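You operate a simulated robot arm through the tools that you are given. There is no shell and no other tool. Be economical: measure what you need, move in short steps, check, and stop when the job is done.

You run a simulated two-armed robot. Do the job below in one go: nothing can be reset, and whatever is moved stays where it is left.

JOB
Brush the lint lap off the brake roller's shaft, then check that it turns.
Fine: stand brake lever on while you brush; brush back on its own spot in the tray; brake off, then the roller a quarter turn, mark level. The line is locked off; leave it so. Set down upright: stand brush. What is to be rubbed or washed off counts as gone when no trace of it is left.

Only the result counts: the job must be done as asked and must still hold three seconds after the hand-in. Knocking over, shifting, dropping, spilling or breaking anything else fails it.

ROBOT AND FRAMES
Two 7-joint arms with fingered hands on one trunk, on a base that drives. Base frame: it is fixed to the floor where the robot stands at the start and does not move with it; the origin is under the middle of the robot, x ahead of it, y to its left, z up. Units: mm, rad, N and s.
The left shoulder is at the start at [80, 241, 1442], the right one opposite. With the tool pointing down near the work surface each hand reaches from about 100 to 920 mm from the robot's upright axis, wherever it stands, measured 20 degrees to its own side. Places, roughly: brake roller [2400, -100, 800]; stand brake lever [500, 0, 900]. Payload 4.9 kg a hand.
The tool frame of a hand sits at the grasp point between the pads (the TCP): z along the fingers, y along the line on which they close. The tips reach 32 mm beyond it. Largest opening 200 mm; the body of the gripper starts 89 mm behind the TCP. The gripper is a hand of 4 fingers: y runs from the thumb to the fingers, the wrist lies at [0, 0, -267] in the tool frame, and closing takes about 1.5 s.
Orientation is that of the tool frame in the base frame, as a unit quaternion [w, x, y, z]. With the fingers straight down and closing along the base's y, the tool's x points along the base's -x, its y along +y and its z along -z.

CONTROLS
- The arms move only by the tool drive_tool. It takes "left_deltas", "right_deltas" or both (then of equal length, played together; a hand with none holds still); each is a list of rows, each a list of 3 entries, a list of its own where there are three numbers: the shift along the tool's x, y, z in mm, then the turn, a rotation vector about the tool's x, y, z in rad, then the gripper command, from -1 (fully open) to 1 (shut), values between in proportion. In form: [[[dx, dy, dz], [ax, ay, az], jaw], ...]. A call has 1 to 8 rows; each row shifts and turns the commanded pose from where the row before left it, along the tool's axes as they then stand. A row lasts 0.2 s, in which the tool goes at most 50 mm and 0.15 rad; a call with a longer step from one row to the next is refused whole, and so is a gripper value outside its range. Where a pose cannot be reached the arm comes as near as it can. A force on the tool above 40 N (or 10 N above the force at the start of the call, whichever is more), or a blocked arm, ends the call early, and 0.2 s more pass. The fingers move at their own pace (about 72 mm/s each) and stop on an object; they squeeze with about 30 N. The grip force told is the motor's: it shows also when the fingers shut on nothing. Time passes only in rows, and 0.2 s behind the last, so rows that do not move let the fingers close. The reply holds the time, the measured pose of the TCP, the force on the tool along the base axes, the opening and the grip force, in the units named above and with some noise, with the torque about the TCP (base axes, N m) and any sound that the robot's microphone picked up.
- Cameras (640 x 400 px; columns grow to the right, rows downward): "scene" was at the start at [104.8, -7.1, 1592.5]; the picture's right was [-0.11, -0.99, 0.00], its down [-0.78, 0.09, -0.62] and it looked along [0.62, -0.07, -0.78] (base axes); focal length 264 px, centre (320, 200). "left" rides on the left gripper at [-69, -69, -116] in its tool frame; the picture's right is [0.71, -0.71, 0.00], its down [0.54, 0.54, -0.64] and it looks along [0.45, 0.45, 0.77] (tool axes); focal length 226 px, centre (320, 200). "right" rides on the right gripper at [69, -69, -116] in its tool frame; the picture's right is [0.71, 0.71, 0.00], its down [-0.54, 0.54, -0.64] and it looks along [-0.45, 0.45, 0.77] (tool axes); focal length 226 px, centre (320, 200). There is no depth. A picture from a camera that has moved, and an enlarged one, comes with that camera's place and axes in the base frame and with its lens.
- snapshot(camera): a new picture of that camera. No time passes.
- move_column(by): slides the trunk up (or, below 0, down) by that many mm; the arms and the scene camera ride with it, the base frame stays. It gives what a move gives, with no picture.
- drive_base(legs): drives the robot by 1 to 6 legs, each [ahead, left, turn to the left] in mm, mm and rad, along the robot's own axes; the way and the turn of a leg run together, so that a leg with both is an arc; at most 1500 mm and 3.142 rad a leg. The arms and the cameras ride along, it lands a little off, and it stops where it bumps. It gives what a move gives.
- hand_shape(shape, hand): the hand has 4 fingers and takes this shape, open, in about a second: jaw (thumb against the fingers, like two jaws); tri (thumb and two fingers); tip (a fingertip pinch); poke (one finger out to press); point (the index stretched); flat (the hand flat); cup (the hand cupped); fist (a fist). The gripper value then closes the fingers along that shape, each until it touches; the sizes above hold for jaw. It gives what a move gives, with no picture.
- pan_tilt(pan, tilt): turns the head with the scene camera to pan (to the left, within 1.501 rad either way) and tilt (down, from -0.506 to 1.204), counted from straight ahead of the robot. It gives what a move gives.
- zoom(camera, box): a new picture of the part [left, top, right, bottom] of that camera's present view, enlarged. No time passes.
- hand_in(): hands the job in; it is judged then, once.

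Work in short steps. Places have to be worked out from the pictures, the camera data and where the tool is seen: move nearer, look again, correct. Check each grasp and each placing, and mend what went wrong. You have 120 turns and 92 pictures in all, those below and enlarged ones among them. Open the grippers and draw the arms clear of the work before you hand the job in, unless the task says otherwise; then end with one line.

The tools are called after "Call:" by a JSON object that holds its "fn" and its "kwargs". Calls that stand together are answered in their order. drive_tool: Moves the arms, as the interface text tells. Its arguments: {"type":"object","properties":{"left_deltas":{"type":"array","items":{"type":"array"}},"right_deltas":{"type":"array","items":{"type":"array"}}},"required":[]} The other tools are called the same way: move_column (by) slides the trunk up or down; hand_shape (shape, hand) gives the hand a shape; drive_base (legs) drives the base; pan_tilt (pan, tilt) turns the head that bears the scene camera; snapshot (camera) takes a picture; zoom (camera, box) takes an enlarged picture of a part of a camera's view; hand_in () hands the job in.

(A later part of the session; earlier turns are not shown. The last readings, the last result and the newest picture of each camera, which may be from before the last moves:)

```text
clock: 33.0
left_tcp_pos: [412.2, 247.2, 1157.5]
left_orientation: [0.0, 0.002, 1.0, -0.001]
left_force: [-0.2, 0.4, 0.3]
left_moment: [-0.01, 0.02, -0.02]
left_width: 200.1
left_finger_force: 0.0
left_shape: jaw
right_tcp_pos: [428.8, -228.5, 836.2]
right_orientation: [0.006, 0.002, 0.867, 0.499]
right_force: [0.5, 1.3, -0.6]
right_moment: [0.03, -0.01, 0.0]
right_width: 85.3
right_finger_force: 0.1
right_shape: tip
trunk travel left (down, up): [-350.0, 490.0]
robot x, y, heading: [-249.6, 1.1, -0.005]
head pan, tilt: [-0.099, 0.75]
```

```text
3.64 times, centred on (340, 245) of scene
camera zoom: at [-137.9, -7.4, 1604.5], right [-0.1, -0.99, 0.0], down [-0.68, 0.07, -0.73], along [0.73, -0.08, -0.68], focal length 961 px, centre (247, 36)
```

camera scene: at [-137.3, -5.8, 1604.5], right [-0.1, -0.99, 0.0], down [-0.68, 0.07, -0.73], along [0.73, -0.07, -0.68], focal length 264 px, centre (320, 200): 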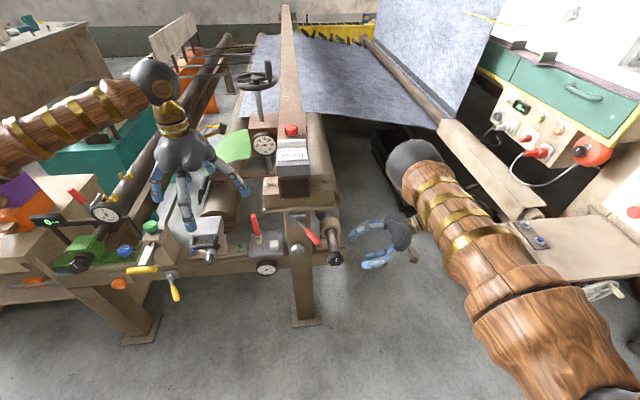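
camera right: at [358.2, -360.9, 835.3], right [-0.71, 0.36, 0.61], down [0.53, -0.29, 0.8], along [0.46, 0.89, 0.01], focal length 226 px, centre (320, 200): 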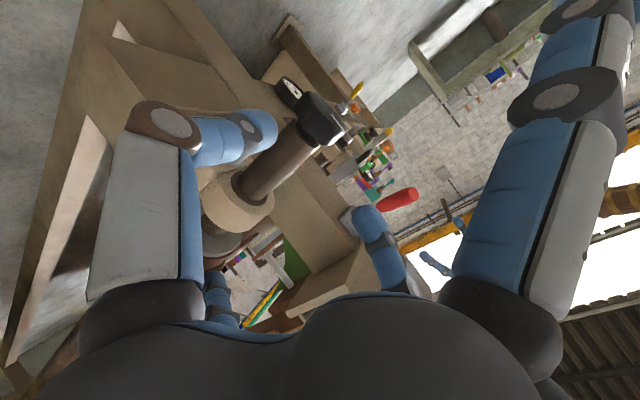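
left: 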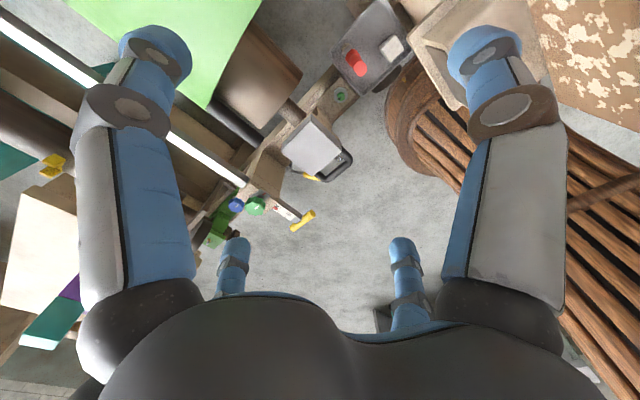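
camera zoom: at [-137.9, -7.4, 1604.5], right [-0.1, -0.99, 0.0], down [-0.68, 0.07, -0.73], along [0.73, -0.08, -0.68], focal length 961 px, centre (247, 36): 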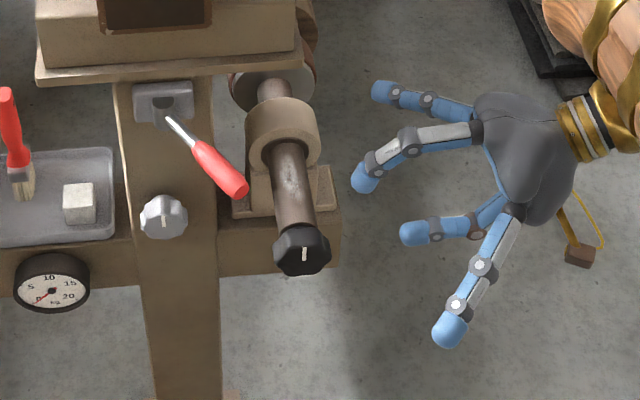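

In "tip" shape one finger and thumb close exactly along tool y at x=0, which suits the knob. Open to ~105 and advance around it.

Call:
{"fn": "drive_tool", "kwargs": {"right_deltas": [[[0, 0, 0], [0, 0, 0], -0.05], [[1, -1, 30], [0, 0, 0], -0.05], [[1, -1, 30], [0, 0, 0], -0.05], [[1, -1, 30], [0, 0, 0], -0.05], [[0, 0, 30], [0, 0, 0], -0.05]]}}

Call:
{"fn": "zoom", "kwargs": {"camera": "scene", "box": [260, 190, 420, 300]}}

Call:
{"fn": "snapshot", "kwargs": {"camera": "right"}}

```text
clock: 34.1
left_tcp_pos: [411.8, 242.5, 1157.5]
left_orientation: [0.001, 0.004, 1.0, 0.001]
left_force: [-0.5, 0.2, -0.3]
left_moment: [-0.01, -0.01, 0.03]
left_width: 200.1
left_finger_force: 0.1
left_shape: jaw
right_tcp_pos: [423.2, -154.8, 786.0]
right_orientation: [0.011, 0.008, 0.867, 0.498]
right_force: [-7.1, -11.1, 13.0]
right_moment: [-0.01, -2.0, -1.68]
right_width: 104.6
right_finger_force: 0.0
right_shape: tip
trunk travel left (down, up): [-350.0, 490.0]
robot x, y, heading: [-253.4, 2.8, -0.011]
head pan, tilt: [-0.099, 0.75]
stopped in row 5 (right hand): the force on the tool passed its limit at 59 N (the readings are from after the stop); the commanded pose is now the measured one
```

```text
3.64 times, centred on (340, 245) of scene
camera zoom: at [-141.2, -10.3, 1604.9], right [-0.11, -0.99, 0.0], down [-0.68, 0.07, -0.73], along [0.73, -0.08, -0.68], focal length 961 px, centre (247, 36)
```

zoom: 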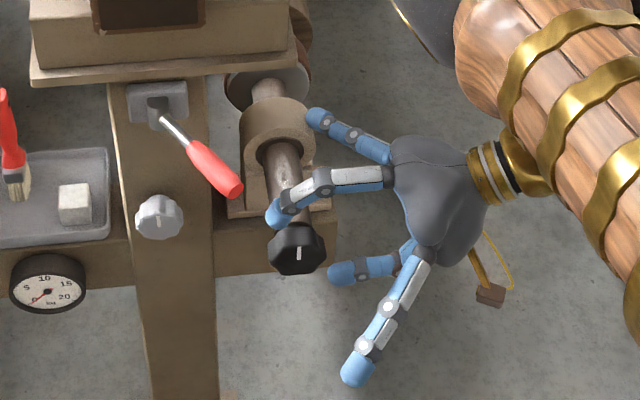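

```text
56 pictures are left
camera right: at [352.0, -287.3, 785.1], right [-0.71, 0.37, 0.6], down [0.53, -0.29, 0.8], along [0.47, 0.88, 0.01], focal length 226 px, centre (320, 200)
```

right: 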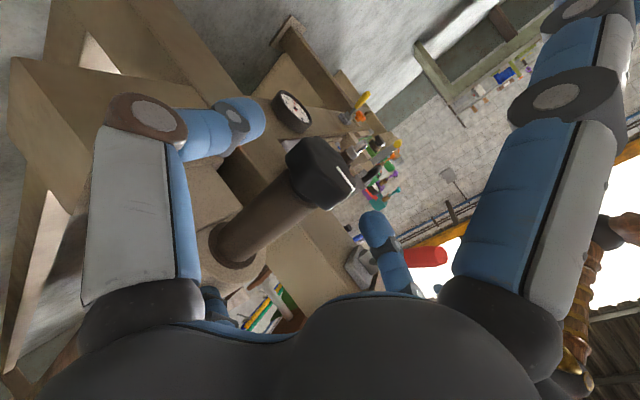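

The force moment shows the idle upper finger touching the bearing housing. The pinching tips are already near the knob's middle, so I'll back off a few mm and close here.

Call:
{"fn": "drive_tool", "kwargs": {"right_deltas": [[[0, 0, -6], [0, 0, 0], -0.05], [[0, 0, 0], [0, 0, 0], 1], [[0, 0, 0], [0, 0, 0], 1], [[0, 0, 0], [0, 0, 0], 1], [[0, 0, 0], [0, 0, 0], 1], [[0, 0, 0], [0, 0, 0], 1]]}}

Call:
{"fn": "zoom", "kwargs": {"camera": "scene", "box": [280, 200, 380, 270]}}

```text
clock: 35.5
left_tcp_pos: [413.0, 243.7, 1158.5]
left_orientation: [0.0, 0.004, 1.0, 0.0]
left_force: [-0.4, 0.2, -0.5]
left_moment: [-0.02, 0.01, -0.01]
left_width: 199.8
left_finger_force: 0.0
left_shape: jaw
right_tcp_pos: [424.4, -156.9, 787.8]
right_orientation: [0.009, 0.007, 0.867, 0.497]
right_force: [0.9, -3.7, 9.2]
right_moment: [-0.02, -1.14, -0.58]
right_width: 44.1
right_finger_force: 30.0
right_shape: tip
trunk travel left (down, up): [-350.0, 490.0]
robot x, y, heading: [-246.5, -0.4, -0.007]
head pan, tilt: [-0.099, 0.75]
```

```text
5.71 times, centred on (330, 235) of scene
camera zoom: at [-139.1, -8.3, 1604.6], right [-0.11, -0.99, 0.0], down [-0.68, 0.07, -0.73], along [0.73, -0.08, -0.68], focal length 1510 px, centre (263, 0)
```

zoom: 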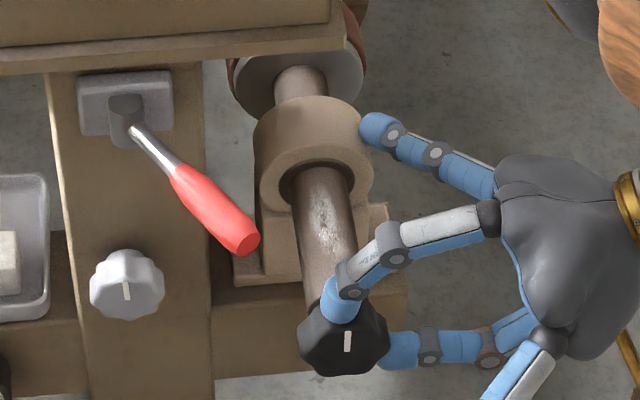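

Grip is on (44 mm, 30 N). Try a small turn about the shaft axis (≈7°) to learn whether the brake is presently on.

Call:
{"fn": "drive_tool", "kwargs": {"right_deltas": [[[0, -2.4, 0], [-0.06, 0, 0], 1], [[0, -2.4, 0], [-0.06, 0, 0], 1], [[0, -2.4, 0], [-0.06, 0, 0], 1]]}}

Call:
{"fn": "zoom", "kwargs": {"camera": "scene", "box": [280, 200, 380, 270]}}

```text
clock: 36.3
left_tcp_pos: [412.4, 243.7, 1158.4]
left_orientation: [0.0, 0.004, 1.0, 0.0]
left_force: [-0.2, -0.2, 0.1]
left_moment: [0.05, 0.03, 0.0]
left_width: 200.1
left_finger_force: 0.1
left_shape: jaw
right_tcp_pos: [424.4, -161.4, 780.3]
right_orientation: [0.009, 0.006, 0.819, 0.573]
right_force: [3.2, -9.3, 7.3]
right_moment: [-0.2, -0.75, -0.52]
right_width: 43.8
right_finger_force: 29.8
right_shape: tip
trunk travel left (down, up): [-350.0, 490.0]
robot x, y, heading: [-250.5, 1.5, -0.012]
head pan, tilt: [-0.099, 0.75]
```

```text
5.71 times, centred on (330, 235) of scene
camera zoom: at [-138.3, -9.6, 1604.5], right [-0.11, -0.99, 0.0], down [-0.68, 0.07, -0.73], along [0.73, -0.08, -0.68], focal length 1510 px, centre (263, 0)
```

zoom: 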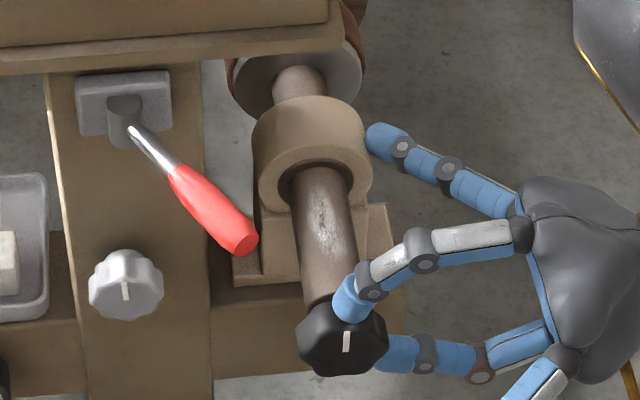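

The mark is ambiguous after about 10°. Turn another ~17° to be sure.

Call:
{"fn": "drive_tool", "kwargs": {"right_deltas": [[[0, -2.8, 0], [-0.075, 0, 0], 1], [[0, -2.8, 0], [-0.075, 0, 0], 1], [[0, -2.8, 0], [-0.075, 0, 0], 1], [[0, -2.8, 0], [-0.075, 0, 0], 1]]}}

Call:
{"fn": "zoom", "kwargs": {"camera": "scene", "box": [280, 200, 380, 270]}}

```text
clock: 37.3
left_tcp_pos: [412.5, 242.7, 1157.8]
left_orientation: [-0.001, 0.004, 1.0, 0.001]
left_force: [0.2, -0.2, -0.2]
left_moment: [0.01, 0.02, -0.01]
left_width: 199.8
left_finger_force: 0.0
left_shape: jaw
right_tcp_pos: [423.0, -164.4, 769.2]
right_orientation: [0.009, 0.005, 0.724, 0.69]
right_force: [0.9, -18.4, -3.2]
right_moment: [-0.69, -0.49, -0.63]
right_width: 44.1
right_finger_force: 29.5
right_shape: tip
trunk travel left (down, up): [-350.0, 490.0]
robot x, y, heading: [-252.5, -1.5, -0.008]
head pan, tilt: [-0.099, 0.75]
```

```text
5.71 times, centred on (330, 235) of scene
camera zoom: at [-137.7, -11.1, 1604.4], right [-0.11, -0.99, 0.0], down [-0.68, 0.07, -0.73], along [0.73, -0.08, -0.68], focal length 1510 px, centre (263, 0)
```

zoom: 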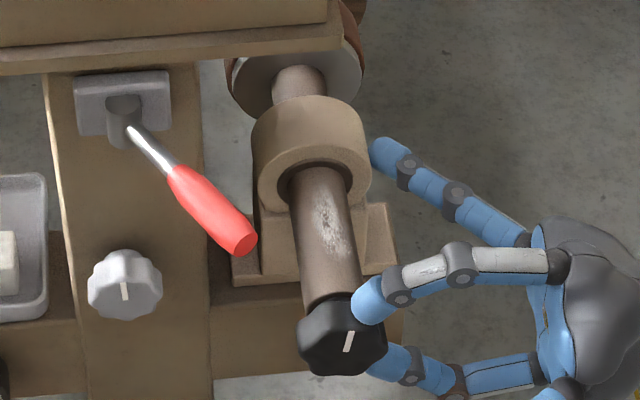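

The mark and lint both shifted clockwise, so the roller seems to turn. I'll release and back away to see where it rests.

Call:
{"fn": "drive_tool", "kwargs": {"right_deltas": [[[0, 0, 0], [0, 0, 0], -0.3], [[0, 0, 0], [0, 0, 0], -0.3], [[0, 0, 0], [0, 0, 0], -0.3], [[0, 0, -40], [0, 0, 0], -0.3], [[0, 0, -40], [0, 0, 0], -0.3], [[0, 0, -40], [0, 0, 0], -0.3]]}}

Call:
{"fn": "zoom", "kwargs": {"camera": "scene", "box": [280, 200, 380, 270]}}

```text
clock: 38.7
left_tcp_pos: [413.2, 244.3, 1156.9]
left_orientation: [0.0, 0.004, 1.0, 0.001]
left_force: [0.1, 0.1, -0.3]
left_moment: [0.01, 0.0, -0.03]
left_width: 199.7
left_finger_force: 0.0
left_shape: jaw
right_tcp_pos: [420.9, -283.9, 777.1]
right_orientation: [0.009, 0.005, 0.724, 0.69]
right_force: [0.2, 0.3, -0.8]
right_moment: [0.02, 0.0, 0.01]
right_width: 129.7
right_finger_force: 0.1
right_shape: tip
trunk travel left (down, up): [-350.0, 490.0]
robot x, y, heading: [-252.4, 2.2, -0.005]
head pan, tilt: [-0.099, 0.75]
```

```text
5.71 times, centred on (330, 235) of scene
camera zoom: at [-138.6, -9.8, 1604.5], right [-0.11, -0.99, 0.0], down [-0.68, 0.07, -0.73], along [0.73, -0.08, -0.68], focal length 1510 px, centre (263, 0)
```

zoom: 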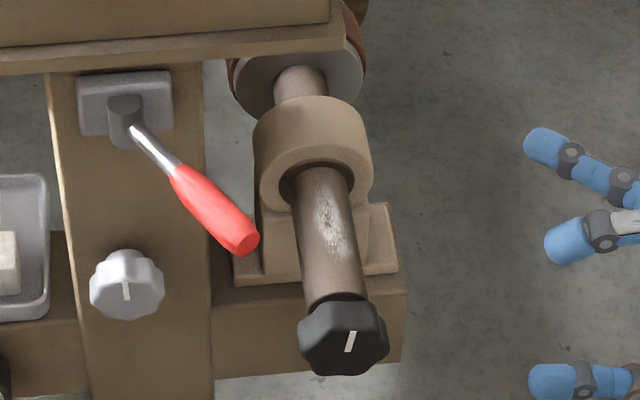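

It stayed turned about 20°, so the brake is currently off (lever right) and "on" must be to the left. Raise the hand, turn it fingers-down and take the poke shape to push the lever left.

Call:
{"fn": "drive_tool", "kwargs": {"right_deltas": [[[0, 45, 0], [0, 0, 0], -0.3], [[0, 45, 0], [0, 0, 0], -0.3], [[0, 45, 0], [0, 0, 0], -0.3], [[0, 45, 0], [0, 0, 0], -0.3], [[0, 45, 0], [0, 0, 0], -0.3], [[0, 40, 0], [0, 0, 0], -0.3]]}}

Call:
{"fn": "drive_tool", "kwargs": {"right_deltas": [[[0, 0, 0], [0.15, 0, 0], -0.3], [[0, 0, 0], [0.15, 0, 0], -0.3], [[0, 0, 0], [0.15, 0, 0], -0.3], [[0, 0, 0], [0.15, 0, 0], -0.3], [[0, 0, 0], [0.15, 0, 0], -0.3], [[0, 0, 0], [0.15, 0, 0], -0.3], [[0, 0, 0], [0.15, 0, 0], -0.3], [[0, 0, 0], [0.15, 0, 0], -0.3]]}}

Call:
{"fn": "drive_tool", "kwargs": {"right_deltas": [[[0, 0, 0], [0.11, 0, 0], -0.3], [[0, 0, 0], [0.11, 0, 0], -0.3], [[0, 0, 0], [0.103, 0, 0], -0.3]]}}

Call:
{"fn": "hand_shape", "kwargs": {"hand": "right", "shape": "poke"}}

Call:
{"fn": "snapshot", "kwargs": {"camera": "scene"}}

Call:
{"fn": "snapshot", "kwargs": {"camera": "right"}}

```text
clock: 40.1
left_tcp_pos: [412.6, 245.3, 1156.1]
left_orientation: [-0.001, 0.003, 1.0, -0.002]
left_force: [-0.4, 0.4, 0.2]
left_moment: [-0.01, -0.04, -0.02]
left_width: 199.7
left_finger_force: 0.0
left_shape: jaw
right_tcp_pos: [509.9, -225.9, 969.0]
right_orientation: [0.013, 0.009, 0.733, 0.68]
right_force: [0.6, 0.4, 0.0]
right_moment: [0.05, 0.02, -0.04]
right_width: 129.8
right_finger_force: 0.1
right_shape: tip
right hand out of reach, approached as far as the arm can: row 1, 2, 3, 4, 5, 6
trunk travel left (down, up): [-350.0, 490.0]
robot x, y, heading: [-250.8, -0.6, -0.01]
head pan, tilt: [-0.099, 0.75]
```

```text
clock: 41.9
left_tcp_pos: [413.2, 247.2, 1157.2]
left_orientation: [0.0, 0.003, 1.0, -0.001]
left_force: [-0.3, 0.2, -0.4]
left_moment: [-0.02, 0.01, -0.03]
left_width: 199.8
left_finger_force: 0.1
left_shape: jaw
right_tcp_pos: [510.7, -225.6, 968.7]
right_orientation: [0.006, 0.01, 0.987, 0.158]
right_force: [0.6, 0.4, 0.6]
right_moment: [-0.02, 0.02, 0.02]
right_width: 129.9
right_finger_force: 0.1
right_shape: tip
trunk travel left (down, up): [-350.0, 490.0]
robot x, y, heading: [-250.4, -1.2, -0.008]
head pan, tilt: [-0.099, 0.75]
```

```text
clock: 42.7
left_tcp_pos: [412.6, 244.7, 1156.6]
left_orientation: [0.001, 0.004, 1.0, 0.001]
left_force: [-0.1, 0.8, 0.4]
left_moment: [0.02, 0.01, -0.01]
left_width: 200.0
left_finger_force: 0.0
left_shape: jaw
right_tcp_pos: [511.3, -225.4, 967.6]
right_orientation: [0.004, 0.011, 1.0, -0.001]
right_force: [0.5, -0.4, -0.3]
right_moment: [0.02, 0.0, 0.03]
right_width: 129.7
right_finger_force: 0.0
right_shape: tip
trunk travel left (down, up): [-350.0, 490.0]
robot x, y, heading: [-250.4, -1.6, -0.009]
head pan, tilt: [-0.099, 0.75]
```

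```text
clock: 43.6
left_tcp_pos: [412.4, 245.4, 1157.4]
left_orientation: [0.0, 0.004, 1.0, 0.0]
left_force: [0.3, 0.0, 1.0]
left_moment: [0.02, 0.01, -0.02]
left_width: 199.7
left_finger_force: 0.0
left_shape: jaw
right_tcp_pos: [510.4, -226.2, 967.9]
right_orientation: [0.004, 0.01, 1.0, 0.0]
right_force: [-0.7, 0.2, -0.2]
right_moment: [-0.01, -0.01, -0.01]
right_width: 0.0
right_finger_force: 0.0
right_shape: poke
trunk travel left (down, up): [-350.0, 490.0]
robot x, y, heading: [-250.3, -1.4, -0.012]
head pan, tilt: [-0.099, 0.75]
```

```text
51 pictures are left
camera scene: at [-138.1, -8.0, 1604.5], right [-0.11, -0.99, 0.0], down [-0.68, 0.07, -0.73], along [0.73, -0.08, -0.68], focal length 264 px, centre (320, 200)
```

scene: 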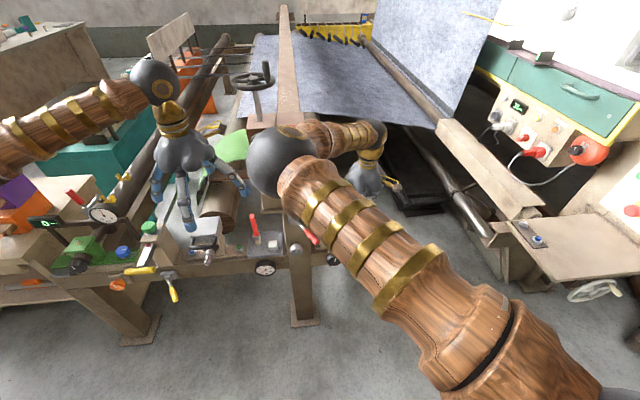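

```text
50 pictures are left
camera right: at [439.9, -292.4, 1084.3], right [-0.69, 0.72, -0.01], down [0.55, 0.53, 0.65], along [0.47, 0.45, -0.76], focal length 226 px, centre (320, 200)
```

right: 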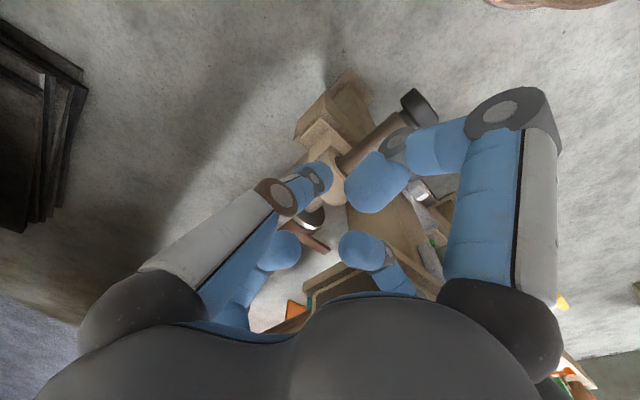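

I'll use a fist to push the lever near its tip. Form the fist, go to (400,-230,855) beside the lever.

Call:
{"fn": "hand_shape", "kwargs": {"hand": "right", "shape": "fist"}}

Call:
{"fn": "drive_tool", "kwargs": {"right_deltas": [[[38, 0, 0], [0, 0, 0], 0], [[37, 0, 0], [0, 0, 0], 0], [[36, 0, 0], [0, 0, 0], 0], [[0, 0, 38], [0, 0, 0], 0], [[0, 0, 38], [0, 0, 0], 0], [[0, 0, 36], [0, 0, 0], 0]]}}

Call:
{"fn": "snapshot", "kwargs": {"camera": "right"}}

Call:
{"fn": "snapshot", "kwargs": {"camera": "scene"}}

```text
clock: 44.5
left_tcp_pos: [412.5, 245.1, 1157.1]
left_orientation: [0.0, 0.004, 1.0, 0.0]
left_force: [0.7, 0.1, 0.1]
left_moment: [0.01, -0.01, 0.01]
left_width: 199.9
left_finger_force: 0.2
left_shape: jaw
right_tcp_pos: [510.4, -225.7, 968.0]
right_orientation: [0.003, 0.01, 1.0, -0.001]
right_force: [0.3, 0.0, -0.3]
right_moment: [0.0, 0.0, 0.04]
right_width: 0.0
right_finger_force: 0.1
right_shape: fist
trunk travel left (down, up): [-350.0, 490.0]
robot x, y, heading: [-251.3, 3.3, -0.006]
head pan, tilt: [-0.099, 0.75]
```

```text
clock: 45.9
left_tcp_pos: [412.8, 245.2, 1157.7]
left_orientation: [0.0, 0.003, 1.0, 0.0]
left_force: [0.4, 0.3, -0.1]
left_moment: [0.0, -0.01, -0.02]
left_width: 200.0
left_finger_force: 0.1
left_shape: jaw
right_tcp_pos: [400.5, -222.9, 854.6]
right_orientation: [0.003, 0.009, 1.0, -0.002]
right_force: [-0.5, -1.0, -0.4]
right_moment: [0.0, 0.02, -0.01]
right_width: 0.2
right_finger_force: 0.0
right_shape: fist
trunk travel left (down, up): [-350.0, 490.0]
robot x, y, heading: [-251.6, -0.0, -0.013]
head pan, tilt: [-0.099, 0.75]
```

```text
49 pictures are left
camera right: at [329.5, -289.6, 971.5], right [-0.69, 0.72, -0.01], down [0.55, 0.53, 0.65], along [0.47, 0.44, -0.76], focal length 226 px, centre (320, 200)
```

right: 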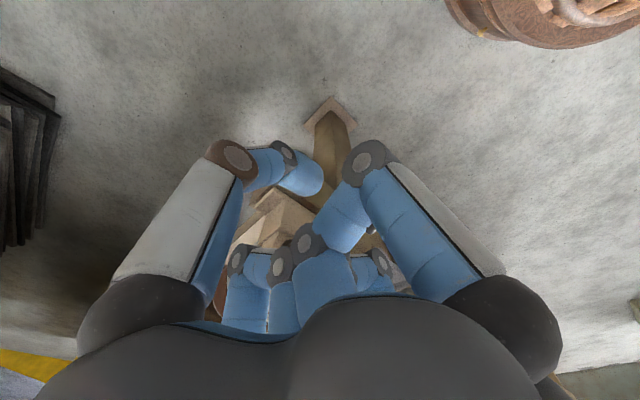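

```text
48 pictures are left
camera scene: at [-137.9, -8.2, 1604.6], right [-0.11, -0.99, 0.0], down [-0.68, 0.07, -0.73], along [0.73, -0.08, -0.68], focal length 264 px, centre (320, 200)
```

scene: 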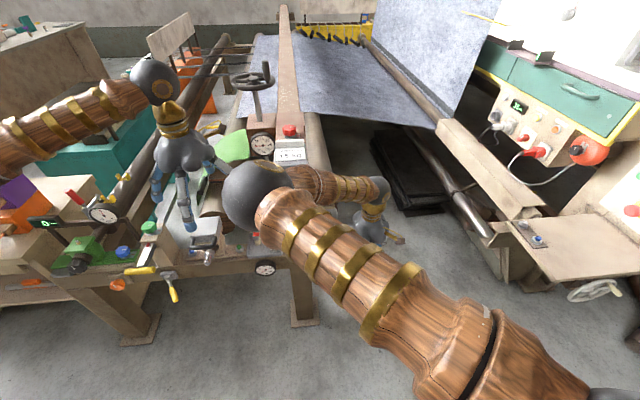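

Move the left hand 200 mm further left so the right elbow has room, then push the lever with the closed fist.

Call:
{"fn": "drive_tool", "kwargs": {"left_deltas": [[[0, 45, 0], [0, 0, 0], -1], [[0, 45, 0], [0, 0, 0], -1], [[0, 45, 0], [0, 0, 0], -1], [[0, 45, 0], [0, 0, 0], -1], [[0, 40, 0], [0, 0, 0], -1]], "right_deltas": [[[0, 0, 0], [0, 0, 0], 1], [[0, 0, 0], [0, 0, 0], 1], [[0, 20, 0], [0, 0, 0], 1], [[0, 20, 0], [0, 0, 0], 1], [[0, 20, 0], [0, 0, 0], 1]]}}

Call:
{"fn": "drive_tool", "kwargs": {"right_deltas": [[[0, 20, 0], [0, 0, 0], 1], [[0, 20, 0], [0, 0, 0], 1], [[0, 20, 0], [0, 0, 0], 1], [[0, 20, 0], [0, 0, 0], 1], [[0, 15, 0], [0, 0, 0], 1]]}}

Call:
{"fn": "snapshot", "kwargs": {"camera": "scene"}}

```text
clock: 47.1
left_tcp_pos: [413.8, 467.7, 1156.4]
left_orientation: [0.0, 0.003, 1.0, -0.001]
left_force: [-0.4, 0.5, 0.1]
left_moment: [-0.02, 0.01, -0.01]
left_width: 200.1
left_finger_force: 0.0
left_shape: jaw
right_tcp_pos: [400.9, -163.7, 856.8]
right_orientation: [0.003, 0.01, 1.0, -0.002]
right_force: [0.1, -0.9, -0.1]
right_moment: [-0.02, 0.07, 0.01]
right_width: 0.1
right_finger_force: 0.0
right_shape: fist
trunk travel left (down, up): [-350.0, 490.0]
robot x, y, heading: [-249.2, 1.3, -0.011]
head pan, tilt: [-0.099, 0.75]
```

```text
clock: 48.3
left_tcp_pos: [413.8, 466.1, 1155.9]
left_orientation: [0.0, 0.004, 1.0, 0.0]
left_force: [-0.3, 0.4, 0.0]
left_moment: [0.01, 0.03, 0.01]
left_width: 199.8
left_finger_force: 0.0
left_shape: jaw
right_tcp_pos: [403.3, -68.4, 856.3]
right_orientation: [0.003, 0.01, 1.0, -0.001]
right_force: [-1.0, 0.0, 0.2]
right_moment: [0.01, -0.01, 0.0]
right_width: 0.3
right_finger_force: 0.0
right_shape: fist
trunk travel left (down, up): [-350.0, 490.0]
robot x, y, heading: [-248.6, 1.9, -0.015]
head pan, tilt: [-0.099, 0.75]
```

```text
47 pictures are left
camera scene: at [-138.5, -7.6, 1604.5], right [-0.11, -0.99, 0.0], down [-0.68, 0.07, -0.73], along [0.73, -0.08, -0.68], focal length 264 px, centre (320, 200)
```

scene: 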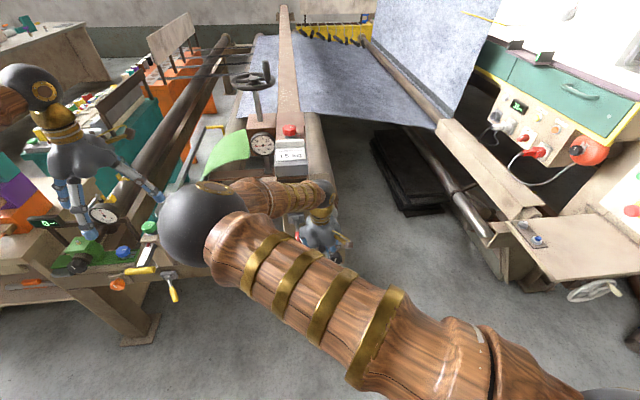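

Call:
{"fn": "snapshot", "kwargs": {"camera": "right"}}

Call:
{"fn": "snapshot", "kwargs": {"camera": "left"}}

```text
46 pictures are left
camera right: at [332.2, -134.9, 971.9], right [-0.69, 0.72, -0.01], down [0.55, 0.53, 0.65], along [0.47, 0.44, -0.76], focal length 226 px, centre (320, 200)
```

right: 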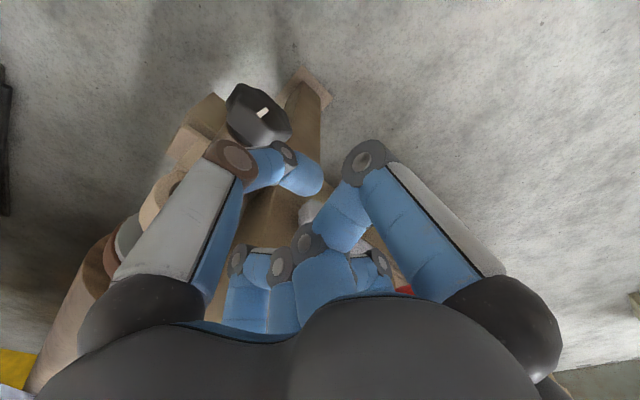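

```text
45 pictures are left
camera left: at [482.2, 396.9, 1270.9], right [-0.71, -0.7, 0.0], down [-0.54, 0.55, 0.64], along [-0.45, 0.46, -0.77], focal length 226 px, centre (320, 200)
```

left: 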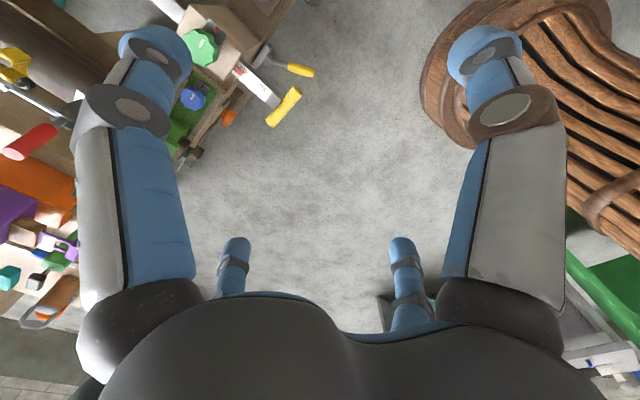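

The red grip now shows at y≈-17, so the fist is moving the lever easily. Continue to the left until it stops.

Call:
{"fn": "drive_tool", "kwargs": {"right_deltas": [[[0, 15, 0], [0, 0, 0], 1], [[0, 15, 0], [0, 0, 0], 1], [[0, 15, 0], [0, 0, 0], 1], [[0, 15, 0], [0, 0, 0], 1], [[0, 15, 0], [0, 0, 0], 1], [[0, 15, 0], [0, 0, 0], 1]]}}

Call:
{"fn": "snapshot", "kwargs": {"camera": "right"}}

```text
clock: 49.7
left_tcp_pos: [415.7, 460.1, 1157.4]
left_orientation: [0.002, 0.007, 1.0, 0.001]
left_force: [0.8, 0.4, -0.9]
left_moment: [-0.03, 0.0, 0.03]
left_width: 200.0
left_finger_force: 0.0
left_shape: jaw
right_tcp_pos: [403.3, 0.2, 855.7]
right_orientation: [0.002, 0.016, 1.0, -0.007]
right_force: [-11.6, -19.7, 11.4]
right_moment: [1.72, -0.73, 0.6]
right_width: 0.1
right_finger_force: 0.0
right_shape: fist
trunk travel left (down, up): [-350.0, 490.0]
robot x, y, heading: [-252.6, 1.9, -0.017]
head pan, tilt: [-0.099, 0.75]
stopped in row 6 (right hand): the force on the tool passed its limit at 46 N (the readings are from after the stop); the commanded pose is now the measured one
```

```text
44 pictures are left
camera right: at [331.1, -64.2, 972.7], right [-0.68, 0.73, -0.01], down [0.56, 0.53, 0.64], along [0.47, 0.43, -0.77], focal length 226 px, centre (320, 200)
```

right: 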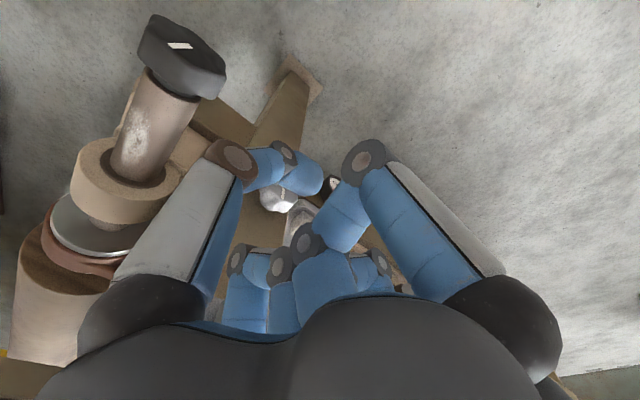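

End stop reached. Back off and withdraw to the right to look at the lever and tray.

Call:
{"fn": "drive_tool", "kwargs": {"right_deltas": [[[0, -30, 0], [0, 0, 0], 1], [[0, -30, -20], [0, 0, 0], 1], [[0, -30, -35], [0, 0, 0], 1], [[0, -30, -35], [0, 0, 0], 1], [[0, -45, -10], [0, 0, 0], 1], [[0, -45, 0], [0, 0, 0], 1], [[0, -45, 0], [0, 0, 0], 1], [[0, -45, 0], [0, 0, 0], 1]]}}

Call:
{"fn": "drive_tool", "kwargs": {"right_deltas": [[[0, -45, 0], [0, 0, 0], 1], [[0, -45, 0], [0, 0, 0], 1], [[0, -45, 0], [0, 0, 0], 1], [[0, -45, 0], [0, 0, 0], 1]]}}

Call:
{"fn": "zoom", "kwargs": {"camera": "scene", "box": [240, 195, 360, 280]}}

```text
clock: 51.5
left_tcp_pos: [415.7, 460.9, 1155.5]
left_orientation: [-0.001, 0.006, 1.0, 0.001]
left_force: [1.1, 0.1, -0.3]
left_moment: [0.01, 0.02, -0.01]
left_width: 199.7
left_finger_force: 0.0
left_shape: jaw
right_tcp_pos: [395.9, -293.6, 956.0]
right_orientation: [0.001, 0.015, 1.0, -0.006]
right_force: [-0.3, -1.0, 0.2]
right_moment: [0.05, -0.03, -0.01]
right_width: 0.2
right_finger_force: 0.0
right_shape: fist
trunk travel left (down, up): [-350.0, 490.0]
robot x, y, heading: [-247.2, -1.2, -0.008]
head pan, tilt: [-0.099, 0.75]
```

```text
clock: 52.5
left_tcp_pos: [417.6, 461.0, 1156.7]
left_orientation: [-0.001, 0.005, 1.0, 0.0]
left_force: [-0.7, -1.0, -0.1]
left_moment: [0.06, 0.0, 0.01]
left_width: 200.0
left_finger_force: 0.0
left_shape: jaw
right_tcp_pos: [390.1, -474.0, 958.8]
right_orientation: [0.002, 0.015, 1.0, -0.005]
right_force: [0.9, 0.0, 0.4]
right_moment: [0.03, 0.01, 0.0]
right_width: 0.1
right_finger_force: 0.0
right_shape: fist
trunk travel left (down, up): [-350.0, 490.0]
robot x, y, heading: [-249.9, -1.8, -0.012]
head pan, tilt: [-0.099, 0.75]
```

```text
4.71 times, centred on (300, 238) of scene
camera zoom: at [-137.6, -12.2, 1604.4], right [-0.11, -0.99, 0.0], down [-0.68, 0.08, -0.73], along [0.73, -0.08, -0.68], focal length 1243 px, centre (414, 24)
```

zoom: 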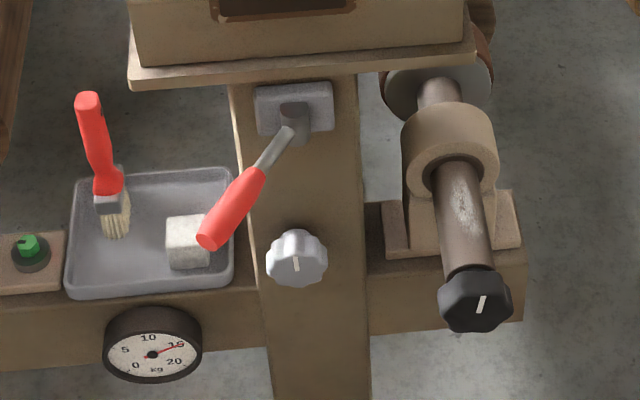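

The gauge jumped from 0 to 15 kg, so the brake is now on. Next is the brush: I'll use the jaw with the hand pitched forward (~1.2 rad), so both finger pairs clasp the upright handle.

Call:
{"fn": "hand_shape", "kwargs": {"hand": "right", "shape": "jaw"}}

Call:
{"fn": "drive_tool", "kwargs": {"right_deltas": [[[0, 0, -40], [0, 0, 0], 0], [[0, 0, -40], [0, 0, 0], 0], [[0, 0, -30], [0, 0, 0], 0]]}}

Call:
{"fn": "drive_tool", "kwargs": {"right_deltas": [[[0, 0, 0], [0, -0.15, 0], 0], [[0, 0, 0], [0, -0.15, 0], 0], [[0, 0, 0], [0, -0.15, 0], 0], [[0, 0, 0], [0, -0.15, 0], 0], [[0, 0, 0], [0, -0.15, 0], 0], [[0, 0, 0], [0, -0.15, 0], 0], [[0, 0, 0], [0, -0.15, 0], 0], [[0, 0, 0], [0, -0.15, 0], 0]]}}

```text
clock: 53.4
left_tcp_pos: [414.8, 462.3, 1156.0]
left_orientation: [0.001, 0.005, 1.0, 0.0]
left_force: [1.4, 0.7, 0.2]
left_moment: [-0.03, -0.02, 0.02]
left_width: 199.8
left_finger_force: 0.1
left_shape: jaw
right_tcp_pos: [390.4, -471.8, 960.5]
right_orientation: [0.002, 0.014, 1.0, -0.006]
right_force: [0.6, -0.2, -0.1]
right_moment: [-0.04, 0.0, 0.0]
right_width: 200.0
right_finger_force: 0.0
right_shape: jaw
trunk travel left (down, up): [-350.0, 490.0]
robot x, y, heading: [-250.2, -1.9, -0.01]
head pan, tilt: [-0.099, 0.75]
```

```text
clock: 54.2
left_tcp_pos: [415.8, 462.4, 1156.3]
left_orientation: [0.0, 0.006, 1.0, -0.001]
left_force: [-0.1, 0.1, 0.7]
left_moment: [0.01, -0.01, -0.01]
left_width: 199.8
left_finger_force: 0.1
left_shape: jaw
right_tcp_pos: [390.3, -472.2, 1071.3]
right_orientation: [0.003, 0.015, 1.0, -0.007]
right_force: [0.4, -0.1, 1.1]
right_moment: [0.01, 0.02, -0.02]
right_width: 100.5
right_finger_force: 0.0
right_shape: jaw
trunk travel left (down, up): [-350.0, 490.0]
robot x, y, heading: [-250.6, -2.4, -0.013]
head pan, tilt: [-0.099, 0.75]
```

```text
clock: 56.0
left_tcp_pos: [415.3, 460.2, 1157.7]
left_orientation: [0.0, 0.006, 1.0, 0.002]
left_force: [0.7, -0.3, 0.4]
left_moment: [0.06, -0.01, 0.0]
left_width: 199.7
left_finger_force: 0.1
left_shape: jaw
right_tcp_pos: [389.3, -473.5, 1070.0]
right_orientation: [0.567, 0.01, 0.824, -0.013]
right_force: [0.8, -0.2, -0.7]
right_moment: [0.01, -0.03, -0.01]
right_width: 100.4
right_finger_force: 0.1
right_shape: jaw
trunk travel left (down, up): [-350.0, 490.0]
robot x, y, heading: [-250.3, 0.5, -0.016]
head pan, tilt: [-0.099, 0.75]
```

Call:
{"fn": "drive_tool", "kwargs": {"right_deltas": [[[0, 46, 0], [0, 0, 0], 0], [[0, 46, 0], [0, 0, 0], 0], [[0, 46, 0], [0, 0, 0], 0], [[0, 46, 0], [0, 0, 0], 0], [[0, 46, 0], [0, 0, 0], 0], [[0, 46, 0], [0, 0, 0], 0], [[0, 46, 0], [0, 0, 0], 0]]}}

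Call:
{"fn": "drive_tool", "kwargs": {"right_deltas": [[[0, 46, 0], [0, 0, 0], 0], [[0, 46, 0], [0, 0, 0], 0], [[0, 46, 0], [0, 0, 0], 0], [[0, 46, 0], [0, 0, 0], 0], [[0, 46, 0], [0, 0, 0], 0], [[0, 46, 0], [0, 0, 0], 0], [[0, 46, 0], [0, 0, 0], 0]]}}

Call:
{"fn": "snapshot", "kwargs": {"camera": "right"}}

Call:
{"fn": "snapshot", "kwargs": {"camera": "scene"}}

```text
clock: 57.6
left_tcp_pos: [415.3, 463.1, 1156.5]
left_orientation: [0.0, 0.006, 1.0, -0.001]
left_force: [0.5, -0.7, 0.6]
left_moment: [0.0, 0.01, 0.03]
left_width: 200.2
left_finger_force: 0.0
left_shape: jaw
right_tcp_pos: [369.1, -352.8, 1089.4]
right_orientation: [0.562, -0.002, 0.827, 0.002]
right_force: [0.0, -0.8, 0.5]
right_moment: [-0.01, 0.01, 0.0]
right_width: 100.0
right_finger_force: 0.0
right_shape: jaw
right hand out of reach, approached as far as the arm can: row 2, 3, 4, 5, 6, 7
trunk travel left (down, up): [-350.0, 490.0]
robot x, y, heading: [-253.4, 2.9, -0.013]
head pan, tilt: [-0.099, 0.75]
```

```text
clock: 59.2
left_tcp_pos: [414.9, 462.9, 1154.5]
left_orientation: [0.0, 0.005, 1.0, 0.0]
left_force: [-0.1, -0.3, -0.3]
left_moment: [-0.01, 0.02, 0.01]
left_width: 199.9
left_finger_force: 0.0
left_shape: jaw
right_tcp_pos: [350.1, -350.4, 1093.2]
right_orientation: [0.563, -0.001, 0.827, 0.001]
right_force: [0.3, 0.3, -0.5]
right_moment: [-0.04, -0.01, 0.01]
right_width: 100.0
right_finger_force: 0.0
right_shape: jaw
right hand out of reach, approached as far as the arm can: row 1, 2, 3, 4, 5, 6, 7
trunk travel left (down, up): [-350.0, 490.0]
robot x, y, heading: [-246.6, -4.0, -0.013]
head pan, tilt: [-0.099, 0.75]
```

```text
42 pictures are left
camera right: at [217.3, -419.3, 1072.0], right [-0.26, 0.71, -0.66], down [-0.4, 0.54, 0.74], along [0.88, 0.46, 0.14], focal length 226 px, centre (320, 200)
```

right: 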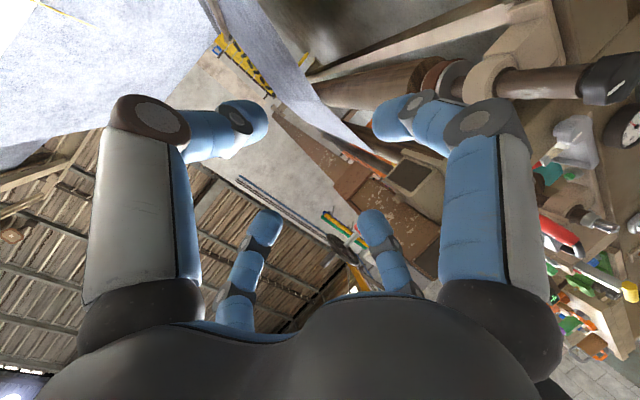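

```text
41 pictures are left
camera scene: at [-138.3, -9.1, 1604.5], right [-0.11, -0.99, 0.0], down [-0.68, 0.08, -0.73], along [0.73, -0.08, -0.68], focal length 264 px, centre (320, 200)
```

scene: 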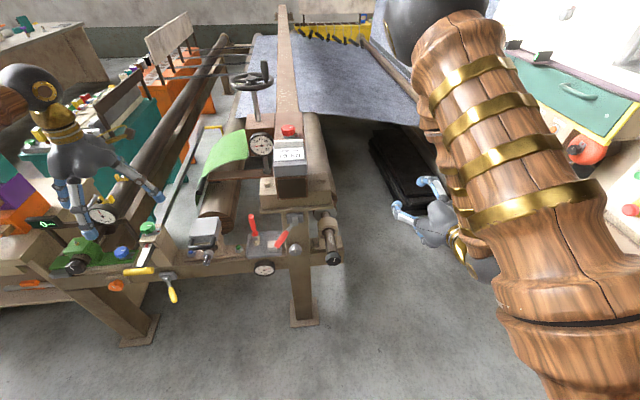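

The elbow-out posture blocks crossing to the left. I'll un-pitch, cross over with fingers down (elbow swings in), and pitch again near the tray.

Call:
{"fn": "drive_tool", "kwargs": {"right_deltas": [[[0, 0, 0], [0, 0.15, 0], 0], [[0, 0, 0], [0, 0.15, 0], 0], [[0, 0, 0], [0, 0.15, 0], 0], [[0, 0, 0], [0, 0.15, 0], 0], [[0, 0, 0], [0, 0.15, 0], 0], [[0, 0, 0], [0, 0.15, 0], 0], [[0, 0, 0], [0, 0.15, 0], 0], [[0, 0, 0], [0, 0.15, 0], 0]]}}

Call:
{"fn": "drive_tool", "kwargs": {"right_deltas": [[[-8, 46, 0], [0, 0, 0], 0], [[-8, 46, 0], [0, 0, 0], 0], [[-8, 46, 0], [0, 0, 0], 0], [[-8, 46, 0], [0, 0, 0], 0], [[-8, 46, 0], [0, 0, 0], 0], [[-8, 46, 0], [0, 0, 0], 0], [[-8, 46, 0], [0, 0, 0], 0]]}}

Call:
{"fn": "drive_tool", "kwargs": {"right_deltas": [[[0, 40, 0], [0, 0, 0], 0], [[0, 40, 0], [0, 0, 0], 0], [[0, 40, 0], [0, 0, 0], 0]]}}

Call:
{"fn": "snapshot", "kwargs": {"camera": "scene"}}

```text
clock: 61.0
left_tcp_pos: [417.3, 462.8, 1155.5]
left_orientation: [-0.001, 0.005, 1.0, 0.0]
left_force: [-0.9, -0.8, 0.2]
left_moment: [0.0, 0.02, 0.01]
left_width: 199.6
left_finger_force: 0.1
left_shape: jaw
right_tcp_pos: [351.6, -350.7, 1092.5]
right_orientation: [0.001, 0.016, 1.0, -0.006]
right_force: [0.3, 0.0, -0.8]
right_moment: [0.0, 0.03, -0.02]
right_width: 100.3
right_finger_force: 0.1
right_shape: jaw
trunk travel left (down, up): [-350.0, 490.0]
robot x, y, heading: [-251.2, 1.5, -0.018]
head pan, tilt: [-0.099, 0.75]
```

```text
clock: 62.6
left_tcp_pos: [414.2, 455.2, 1158.7]
left_orientation: [0.001, 0.007, 1.0, 0.001]
left_force: [0.6, -0.5, 0.8]
left_moment: [0.03, -0.02, -0.03]
left_width: 199.9
left_finger_force: 0.0
left_shape: jaw
right_tcp_pos: [412.5, -38.6, 1092.0]
right_orientation: [0.002, 0.02, 1.0, -0.005]
right_force: [-14.4, -20.8, 2.4]
right_moment: [0.69, -0.85, -1.96]
right_width: 97.4
right_finger_force: 0.0
right_shape: jaw
trunk travel left (down, up): [-350.0, 490.0]
robot x, y, heading: [-253.0, -3.9, -0.017]
head pan, tilt: [-0.099, 0.75]
```

```text
clock: 63.4
left_tcp_pos: [418.7, 462.6, 1153.5]
left_orientation: [-0.001, 0.006, 1.0, -0.001]
left_force: [0.0, 0.6, -0.6]
left_moment: [-0.03, 0.05, 0.01]
left_width: 199.9
left_finger_force: 0.0
left_shape: jaw
right_tcp_pos: [422.6, 91.4, 1088.9]
right_orientation: [0.003, 0.015, 1.0, -0.006]
right_force: [0.3, 0.3, -0.4]
right_moment: [-0.02, 0.02, 0.0]
right_width: 99.9
right_finger_force: 0.0
right_shape: jaw
trunk travel left (down, up): [-350.0, 490.0]
robot x, y, heading: [-247.4, -3.2, -0.012]
head pan, tilt: [-0.099, 0.75]
```

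```text
40 pictures are left
camera scene: at [-134.9, -7.5, 1604.2], right [-0.11, -0.99, 0.0], down [-0.68, 0.07, -0.73], along [0.73, -0.08, -0.68], focal length 264 px, centre (320, 200)
```

scene: 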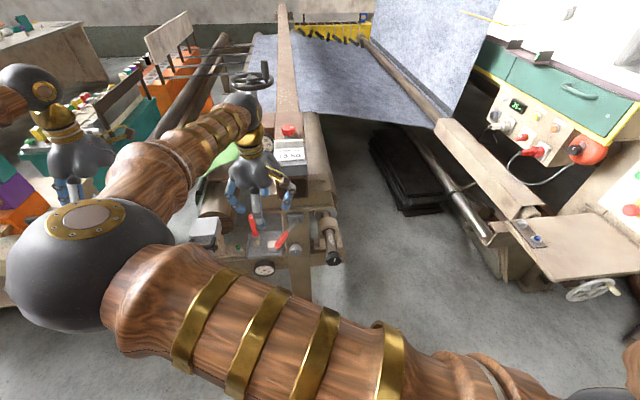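

A brief contact showed in passing near the 15 kg box. I'll check that it hasn't shifted.

Call:
{"fn": "zoom", "kwargs": {"camera": "scene", "box": [210, 110, 350, 290]}}

Call:
{"fn": "snapshot", "kwargs": {"camera": "right"}}

```text
2.22 times, centred on (280, 200) of scene
camera zoom: at [-134.9, -7.5, 1604.2], right [-0.11, -0.99, 0.0], down [-0.68, 0.07, -0.73], along [0.73, -0.08, -0.68], focal length 587 px, centre (409, 200)
```

zoom: 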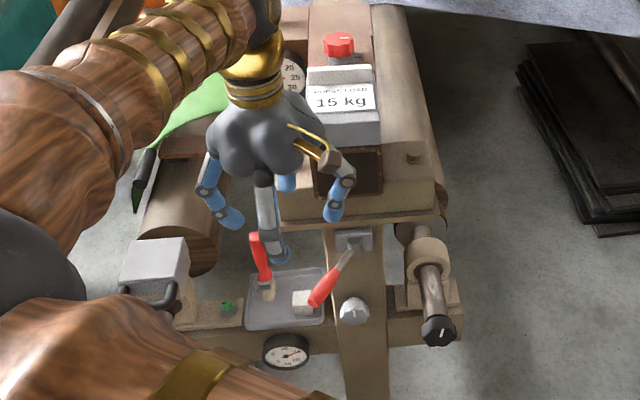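

```text
38 pictures are left
camera right: at [350.6, 27.3, 1206.1], right [-0.69, 0.73, -0.01], down [0.55, 0.53, 0.64], along [0.47, 0.43, -0.77], focal length 226 px, centre (320, 200)
```

right: 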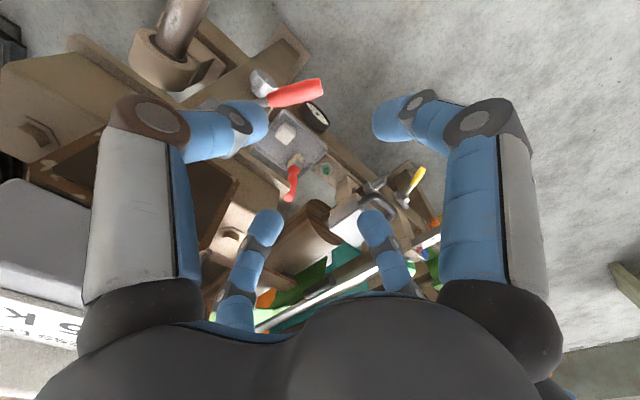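

The box looks undisturbed. The brush is upright at about (580,170), top z≈885. Now pitch forward in place, halfway first.

Call:
{"fn": "drive_tool", "kwargs": {"right_deltas": [[[0, 0, 0], [0, -0.15, 0], 0], [[0, 0, 0], [0, -0.15, 0], 0], [[0, 0, 0], [0, -0.15, 0], 0], [[0, 0, 0], [0, -0.15, 0], 0]]}}

Call:
{"fn": "drive_tool", "kwargs": {"right_deltas": [[[0, 0, 0], [0, -0.15, 0], 0], [[0, 0, 0], [0, -0.15, 0], 0], [[0, 0, 0], [0, -0.15, 0], 0], [[0, 0, 0], [0, -0.15, 0], 0]]}}

Call:
{"fn": "snapshot", "kwargs": {"camera": "scene"}}

```text
clock: 64.2
left_tcp_pos: [408.2, 474.9, 1155.4]
left_orientation: [0.001, 0.0, 1.0, -0.002]
left_force: [-1.3, 0.5, -1.1]
left_moment: [-0.04, 0.03, 0.0]
left_width: 199.9
left_finger_force: 0.1
left_shape: jaw
right_tcp_pos: [443.6, 60.8, 1096.0]
right_orientation: [0.191, 0.044, 0.981, -0.004]
right_force: [-14.6, 25.7, 0.9]
right_moment: [-1.42, -0.83, 1.53]
right_width: 96.7
right_finger_force: 0.1
right_shape: jaw
trunk travel left (down, up): [-350.0, 490.0]
robot x, y, heading: [-252.7, -1.9, -0.003]
head pan, tilt: [-0.099, 0.75]
stopped in row 3 (right hand): the force on the tool passed its limit at 70 N (the readings are from after the stop); the commanded pose is now the measured one
```

```text
clock: 64.5
left_tcp_pos: [406.8, 476.9, 1156.0]
left_orientation: [0.001, -0.003, 1.0, -0.001]
left_force: [-1.3, 1.3, 0.8]
left_moment: [0.0, -0.05, 0.0]
left_width: 199.9
left_finger_force: 0.0
left_shape: jaw
right_tcp_pos: [446.7, 60.1, 1096.9]
right_orientation: [0.203, 0.047, 0.978, 0.002]
right_force: [-12.3, 25.0, -5.5]
right_moment: [-1.37, -0.37, 1.42]
right_width: 96.5
right_finger_force: 0.1
right_shape: jaw
trunk travel left (down, up): [-350.0, 490.0]
robot x, y, heading: [-248.9, 3.2, -0.003]
head pan, tilt: [-0.099, 0.75]
stopped in row 1 (right hand): the force on the tool passed its limit at 47 N (the readings are from after the stop); the commanded pose is now the measured one
```

```text
37 pictures are left
camera scene: at [-142.6, -1.9, 1604.7], right [-0.1, -0.99, 0.0], down [-0.68, 0.07, -0.73], along [0.73, -0.07, -0.68], focal length 264 px, centre (320, 200)
```

scene: 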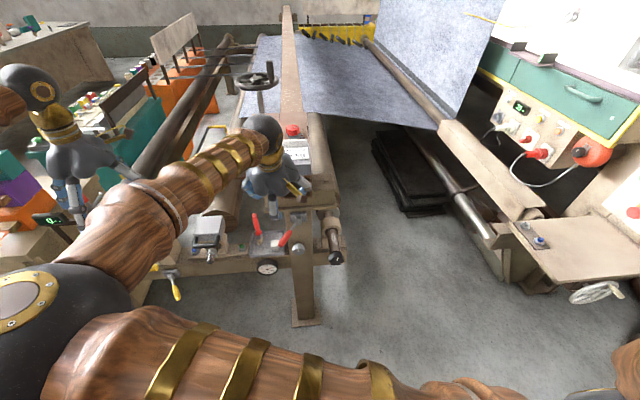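

The swing pushed the hand into the box side. Back off toward me and left right away, and un-pitch.

Call:
{"fn": "drive_tool", "kwargs": {"right_deltas": [[[30, 20, 0], [0, 0, 0], 0], [[40, 20, -10], [0, 0, 0], 0], [[40, 10, -15], [0, 0.13, 0], 0], [[10, 0, 0], [0, 0.13, 0], 0], [[0, 0, 0], [0, 0.13, 0], 0]]}}

Call:
{"fn": "zoom", "kwargs": {"camera": "scene", "box": [210, 110, 370, 290]}}

```text
clock: 64.8
left_tcp_pos: [401.6, 485.6, 1155.6]
left_orientation: [0.001, -0.007, 1.0, -0.002]
left_force: [-0.6, 0.4, 0.6]
left_moment: [-0.01, 0.0, -0.01]
left_width: 200.1
left_finger_force: 0.2
left_shape: jaw
right_tcp_pos: [447.6, 61.0, 1094.8]
right_orientation: [0.206, 0.057, 0.977, 0.002]
right_force: [-9.6, 26.9, 0.3]
right_moment: [-1.6, -0.55, 1.58]
right_width: 97.3
right_finger_force: 0.1
right_shape: jaw
trunk travel left (down, up): [-350.0, 490.0]
robot x, y, heading: [-245.8, 3.7, 0.004]
head pan, tilt: [-0.099, 0.75]
stopped in row 1 (right hand): the force on the tool passed its limit at 48 N (the readings are from after the stop); the commanded pose is now the measured one
```

```text
2.22 times, centred on (290, 200) of scene
camera zoom: at [-143.1, 0.8, 1604.8], right [-0.09, -1.0, 0.0], down [-0.68, 0.06, -0.73], along [0.73, -0.07, -0.68], focal length 587 px, centre (387, 200)
```

zoom: 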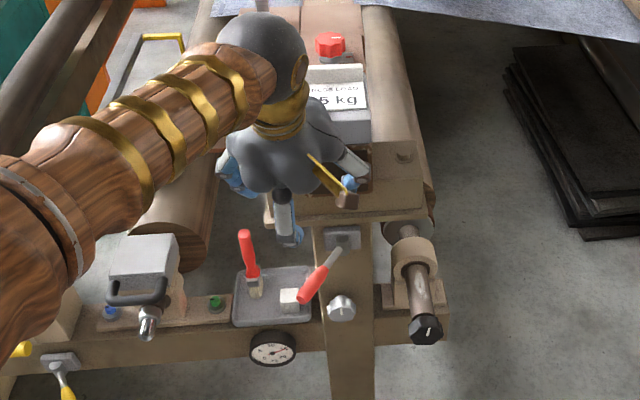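

Call:
{"fn": "drive_tool", "kwargs": {"right_deltas": [[[0, 10, 0], [0, 0, 0], 0], [[0, 10, 0], [0, 0, 0], 0], [[0, 10, 0], [0, 0, 0], 0]]}}

```text
clock: 65.6
left_tcp_pos: [407.7, 477.5, 1155.8]
left_orientation: [-0.001, -0.005, 1.0, 0.0]
left_force: [0.1, 0.1, -0.7]
left_moment: [0.0, 0.0, -0.01]
left_width: 199.8
left_finger_force: 0.0
left_shape: jaw
right_tcp_pos: [457.8, 72.1, 1096.1]
right_orientation: [0.207, 0.07, 0.976, 0.001]
right_force: [-5.0, 6.4, -0.8]
right_moment: [-0.33, -0.16, 0.4]
right_width: 98.3
right_finger_force: 0.1
right_shape: jaw
trunk travel left (down, up): [-350.0, 490.0]
robot x, y, heading: [-252.2, 2.0, -0.0]
head pan, tilt: [-0.099, 0.75]
```

Force is easing. Continue away: +y, then back toward me.

Call:
{"fn": "drive_tool", "kwargs": {"right_deltas": [[[0, 15, 0], [0, 0, 0], 0], [[15, 15, -7], [0, 0, 0], 0], [[25, 5, -11], [0, 0, 0], 0], [[35, 0, -15], [0, 0, 0], 0], [[35, 0, -15], [0, 0, 0], 0]]}}

Call:
{"fn": "zoom", "kwargs": {"camera": "scene", "box": [210, 90, 370, 290]}}

```text
clock: 66.5
left_tcp_pos: [403.7, 489.9, 1154.1]
left_orientation: [0.0, -0.011, 1.0, -0.003]
left_force: [-0.3, 0.5, -0.8]
left_moment: [-0.05, 0.0, 0.01]
left_width: 200.0
left_finger_force: 0.0
left_shape: jaw
right_tcp_pos: [456.4, 68.0, 1096.0]
right_orientation: [0.21, 0.106, 0.972, -0.007]
right_force: [9.4, 22.6, 2.6]
right_moment: [-1.34, 0.38, 1.56]
right_width: 100.5
right_finger_force: 0.0
right_shape: jaw
trunk travel left (down, up): [-350.0, 490.0]
robot x, y, heading: [-249.8, 4.2, 0.012]
head pan, tilt: [-0.099, 0.75]
stopped in row 4 (right hand): the force on the tool passed its limit at 71 N (the readings are from after the stop); the commanded pose is now the measured one
```

```text
2.00 times, centred on (290, 190) of scene
camera zoom: at [-138.7, 3.1, 1604.5], right [-0.09, -1.0, 0.0], down [-0.68, 0.06, -0.73], along [0.73, -0.07, -0.68], focal length 528 px, centre (380, 220)
```

zoom: 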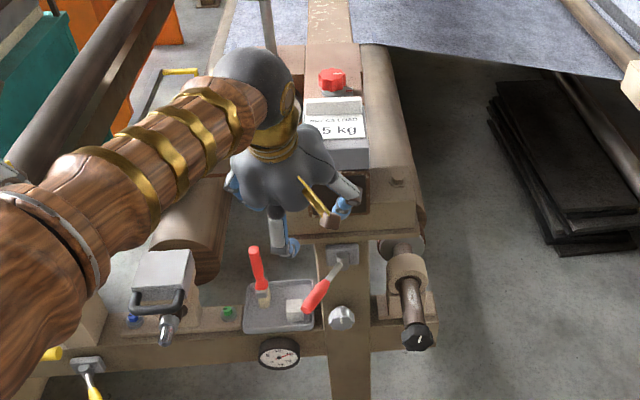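

Hand knuckle is against the box's left edge. Ease +y while un-pitching, retracing the way I came.

Call:
{"fn": "drive_tool", "kwargs": {"right_deltas": [[[0, 10, 0], [0, 0, 0], 0], [[0, 10, 0], [0, 0.05, 0], 0], [[0, 10, 0], [0, 0.1, 0], 0], [[0, 10, 0], [0, 0.1, 0], 0], [[0, 10, 0], [0, 0.1, 0], 0]]}}

```text
clock: 67.7
left_tcp_pos: [404.7, 482.7, 1154.8]
left_orientation: [0.0, -0.009, 1.0, 0.0]
left_force: [1.1, -0.3, 0.6]
left_moment: [-0.02, 0.0, -0.02]
left_width: 199.8
left_finger_force: 0.0
left_shape: jaw
right_tcp_pos: [465.7, 107.3, 1097.3]
right_orientation: [0.035, 0.11, 0.993, 0.012]
right_force: [0.1, 0.6, -0.8]
right_moment: [-0.01, 0.03, 0.0]
right_width: 100.0
right_finger_force: 0.0
right_shape: jaw
trunk travel left (down, up): [-350.0, 490.0]
robot x, y, heading: [-249.6, 1.2, 0.008]
head pan, tilt: [-0.099, 0.75]
```

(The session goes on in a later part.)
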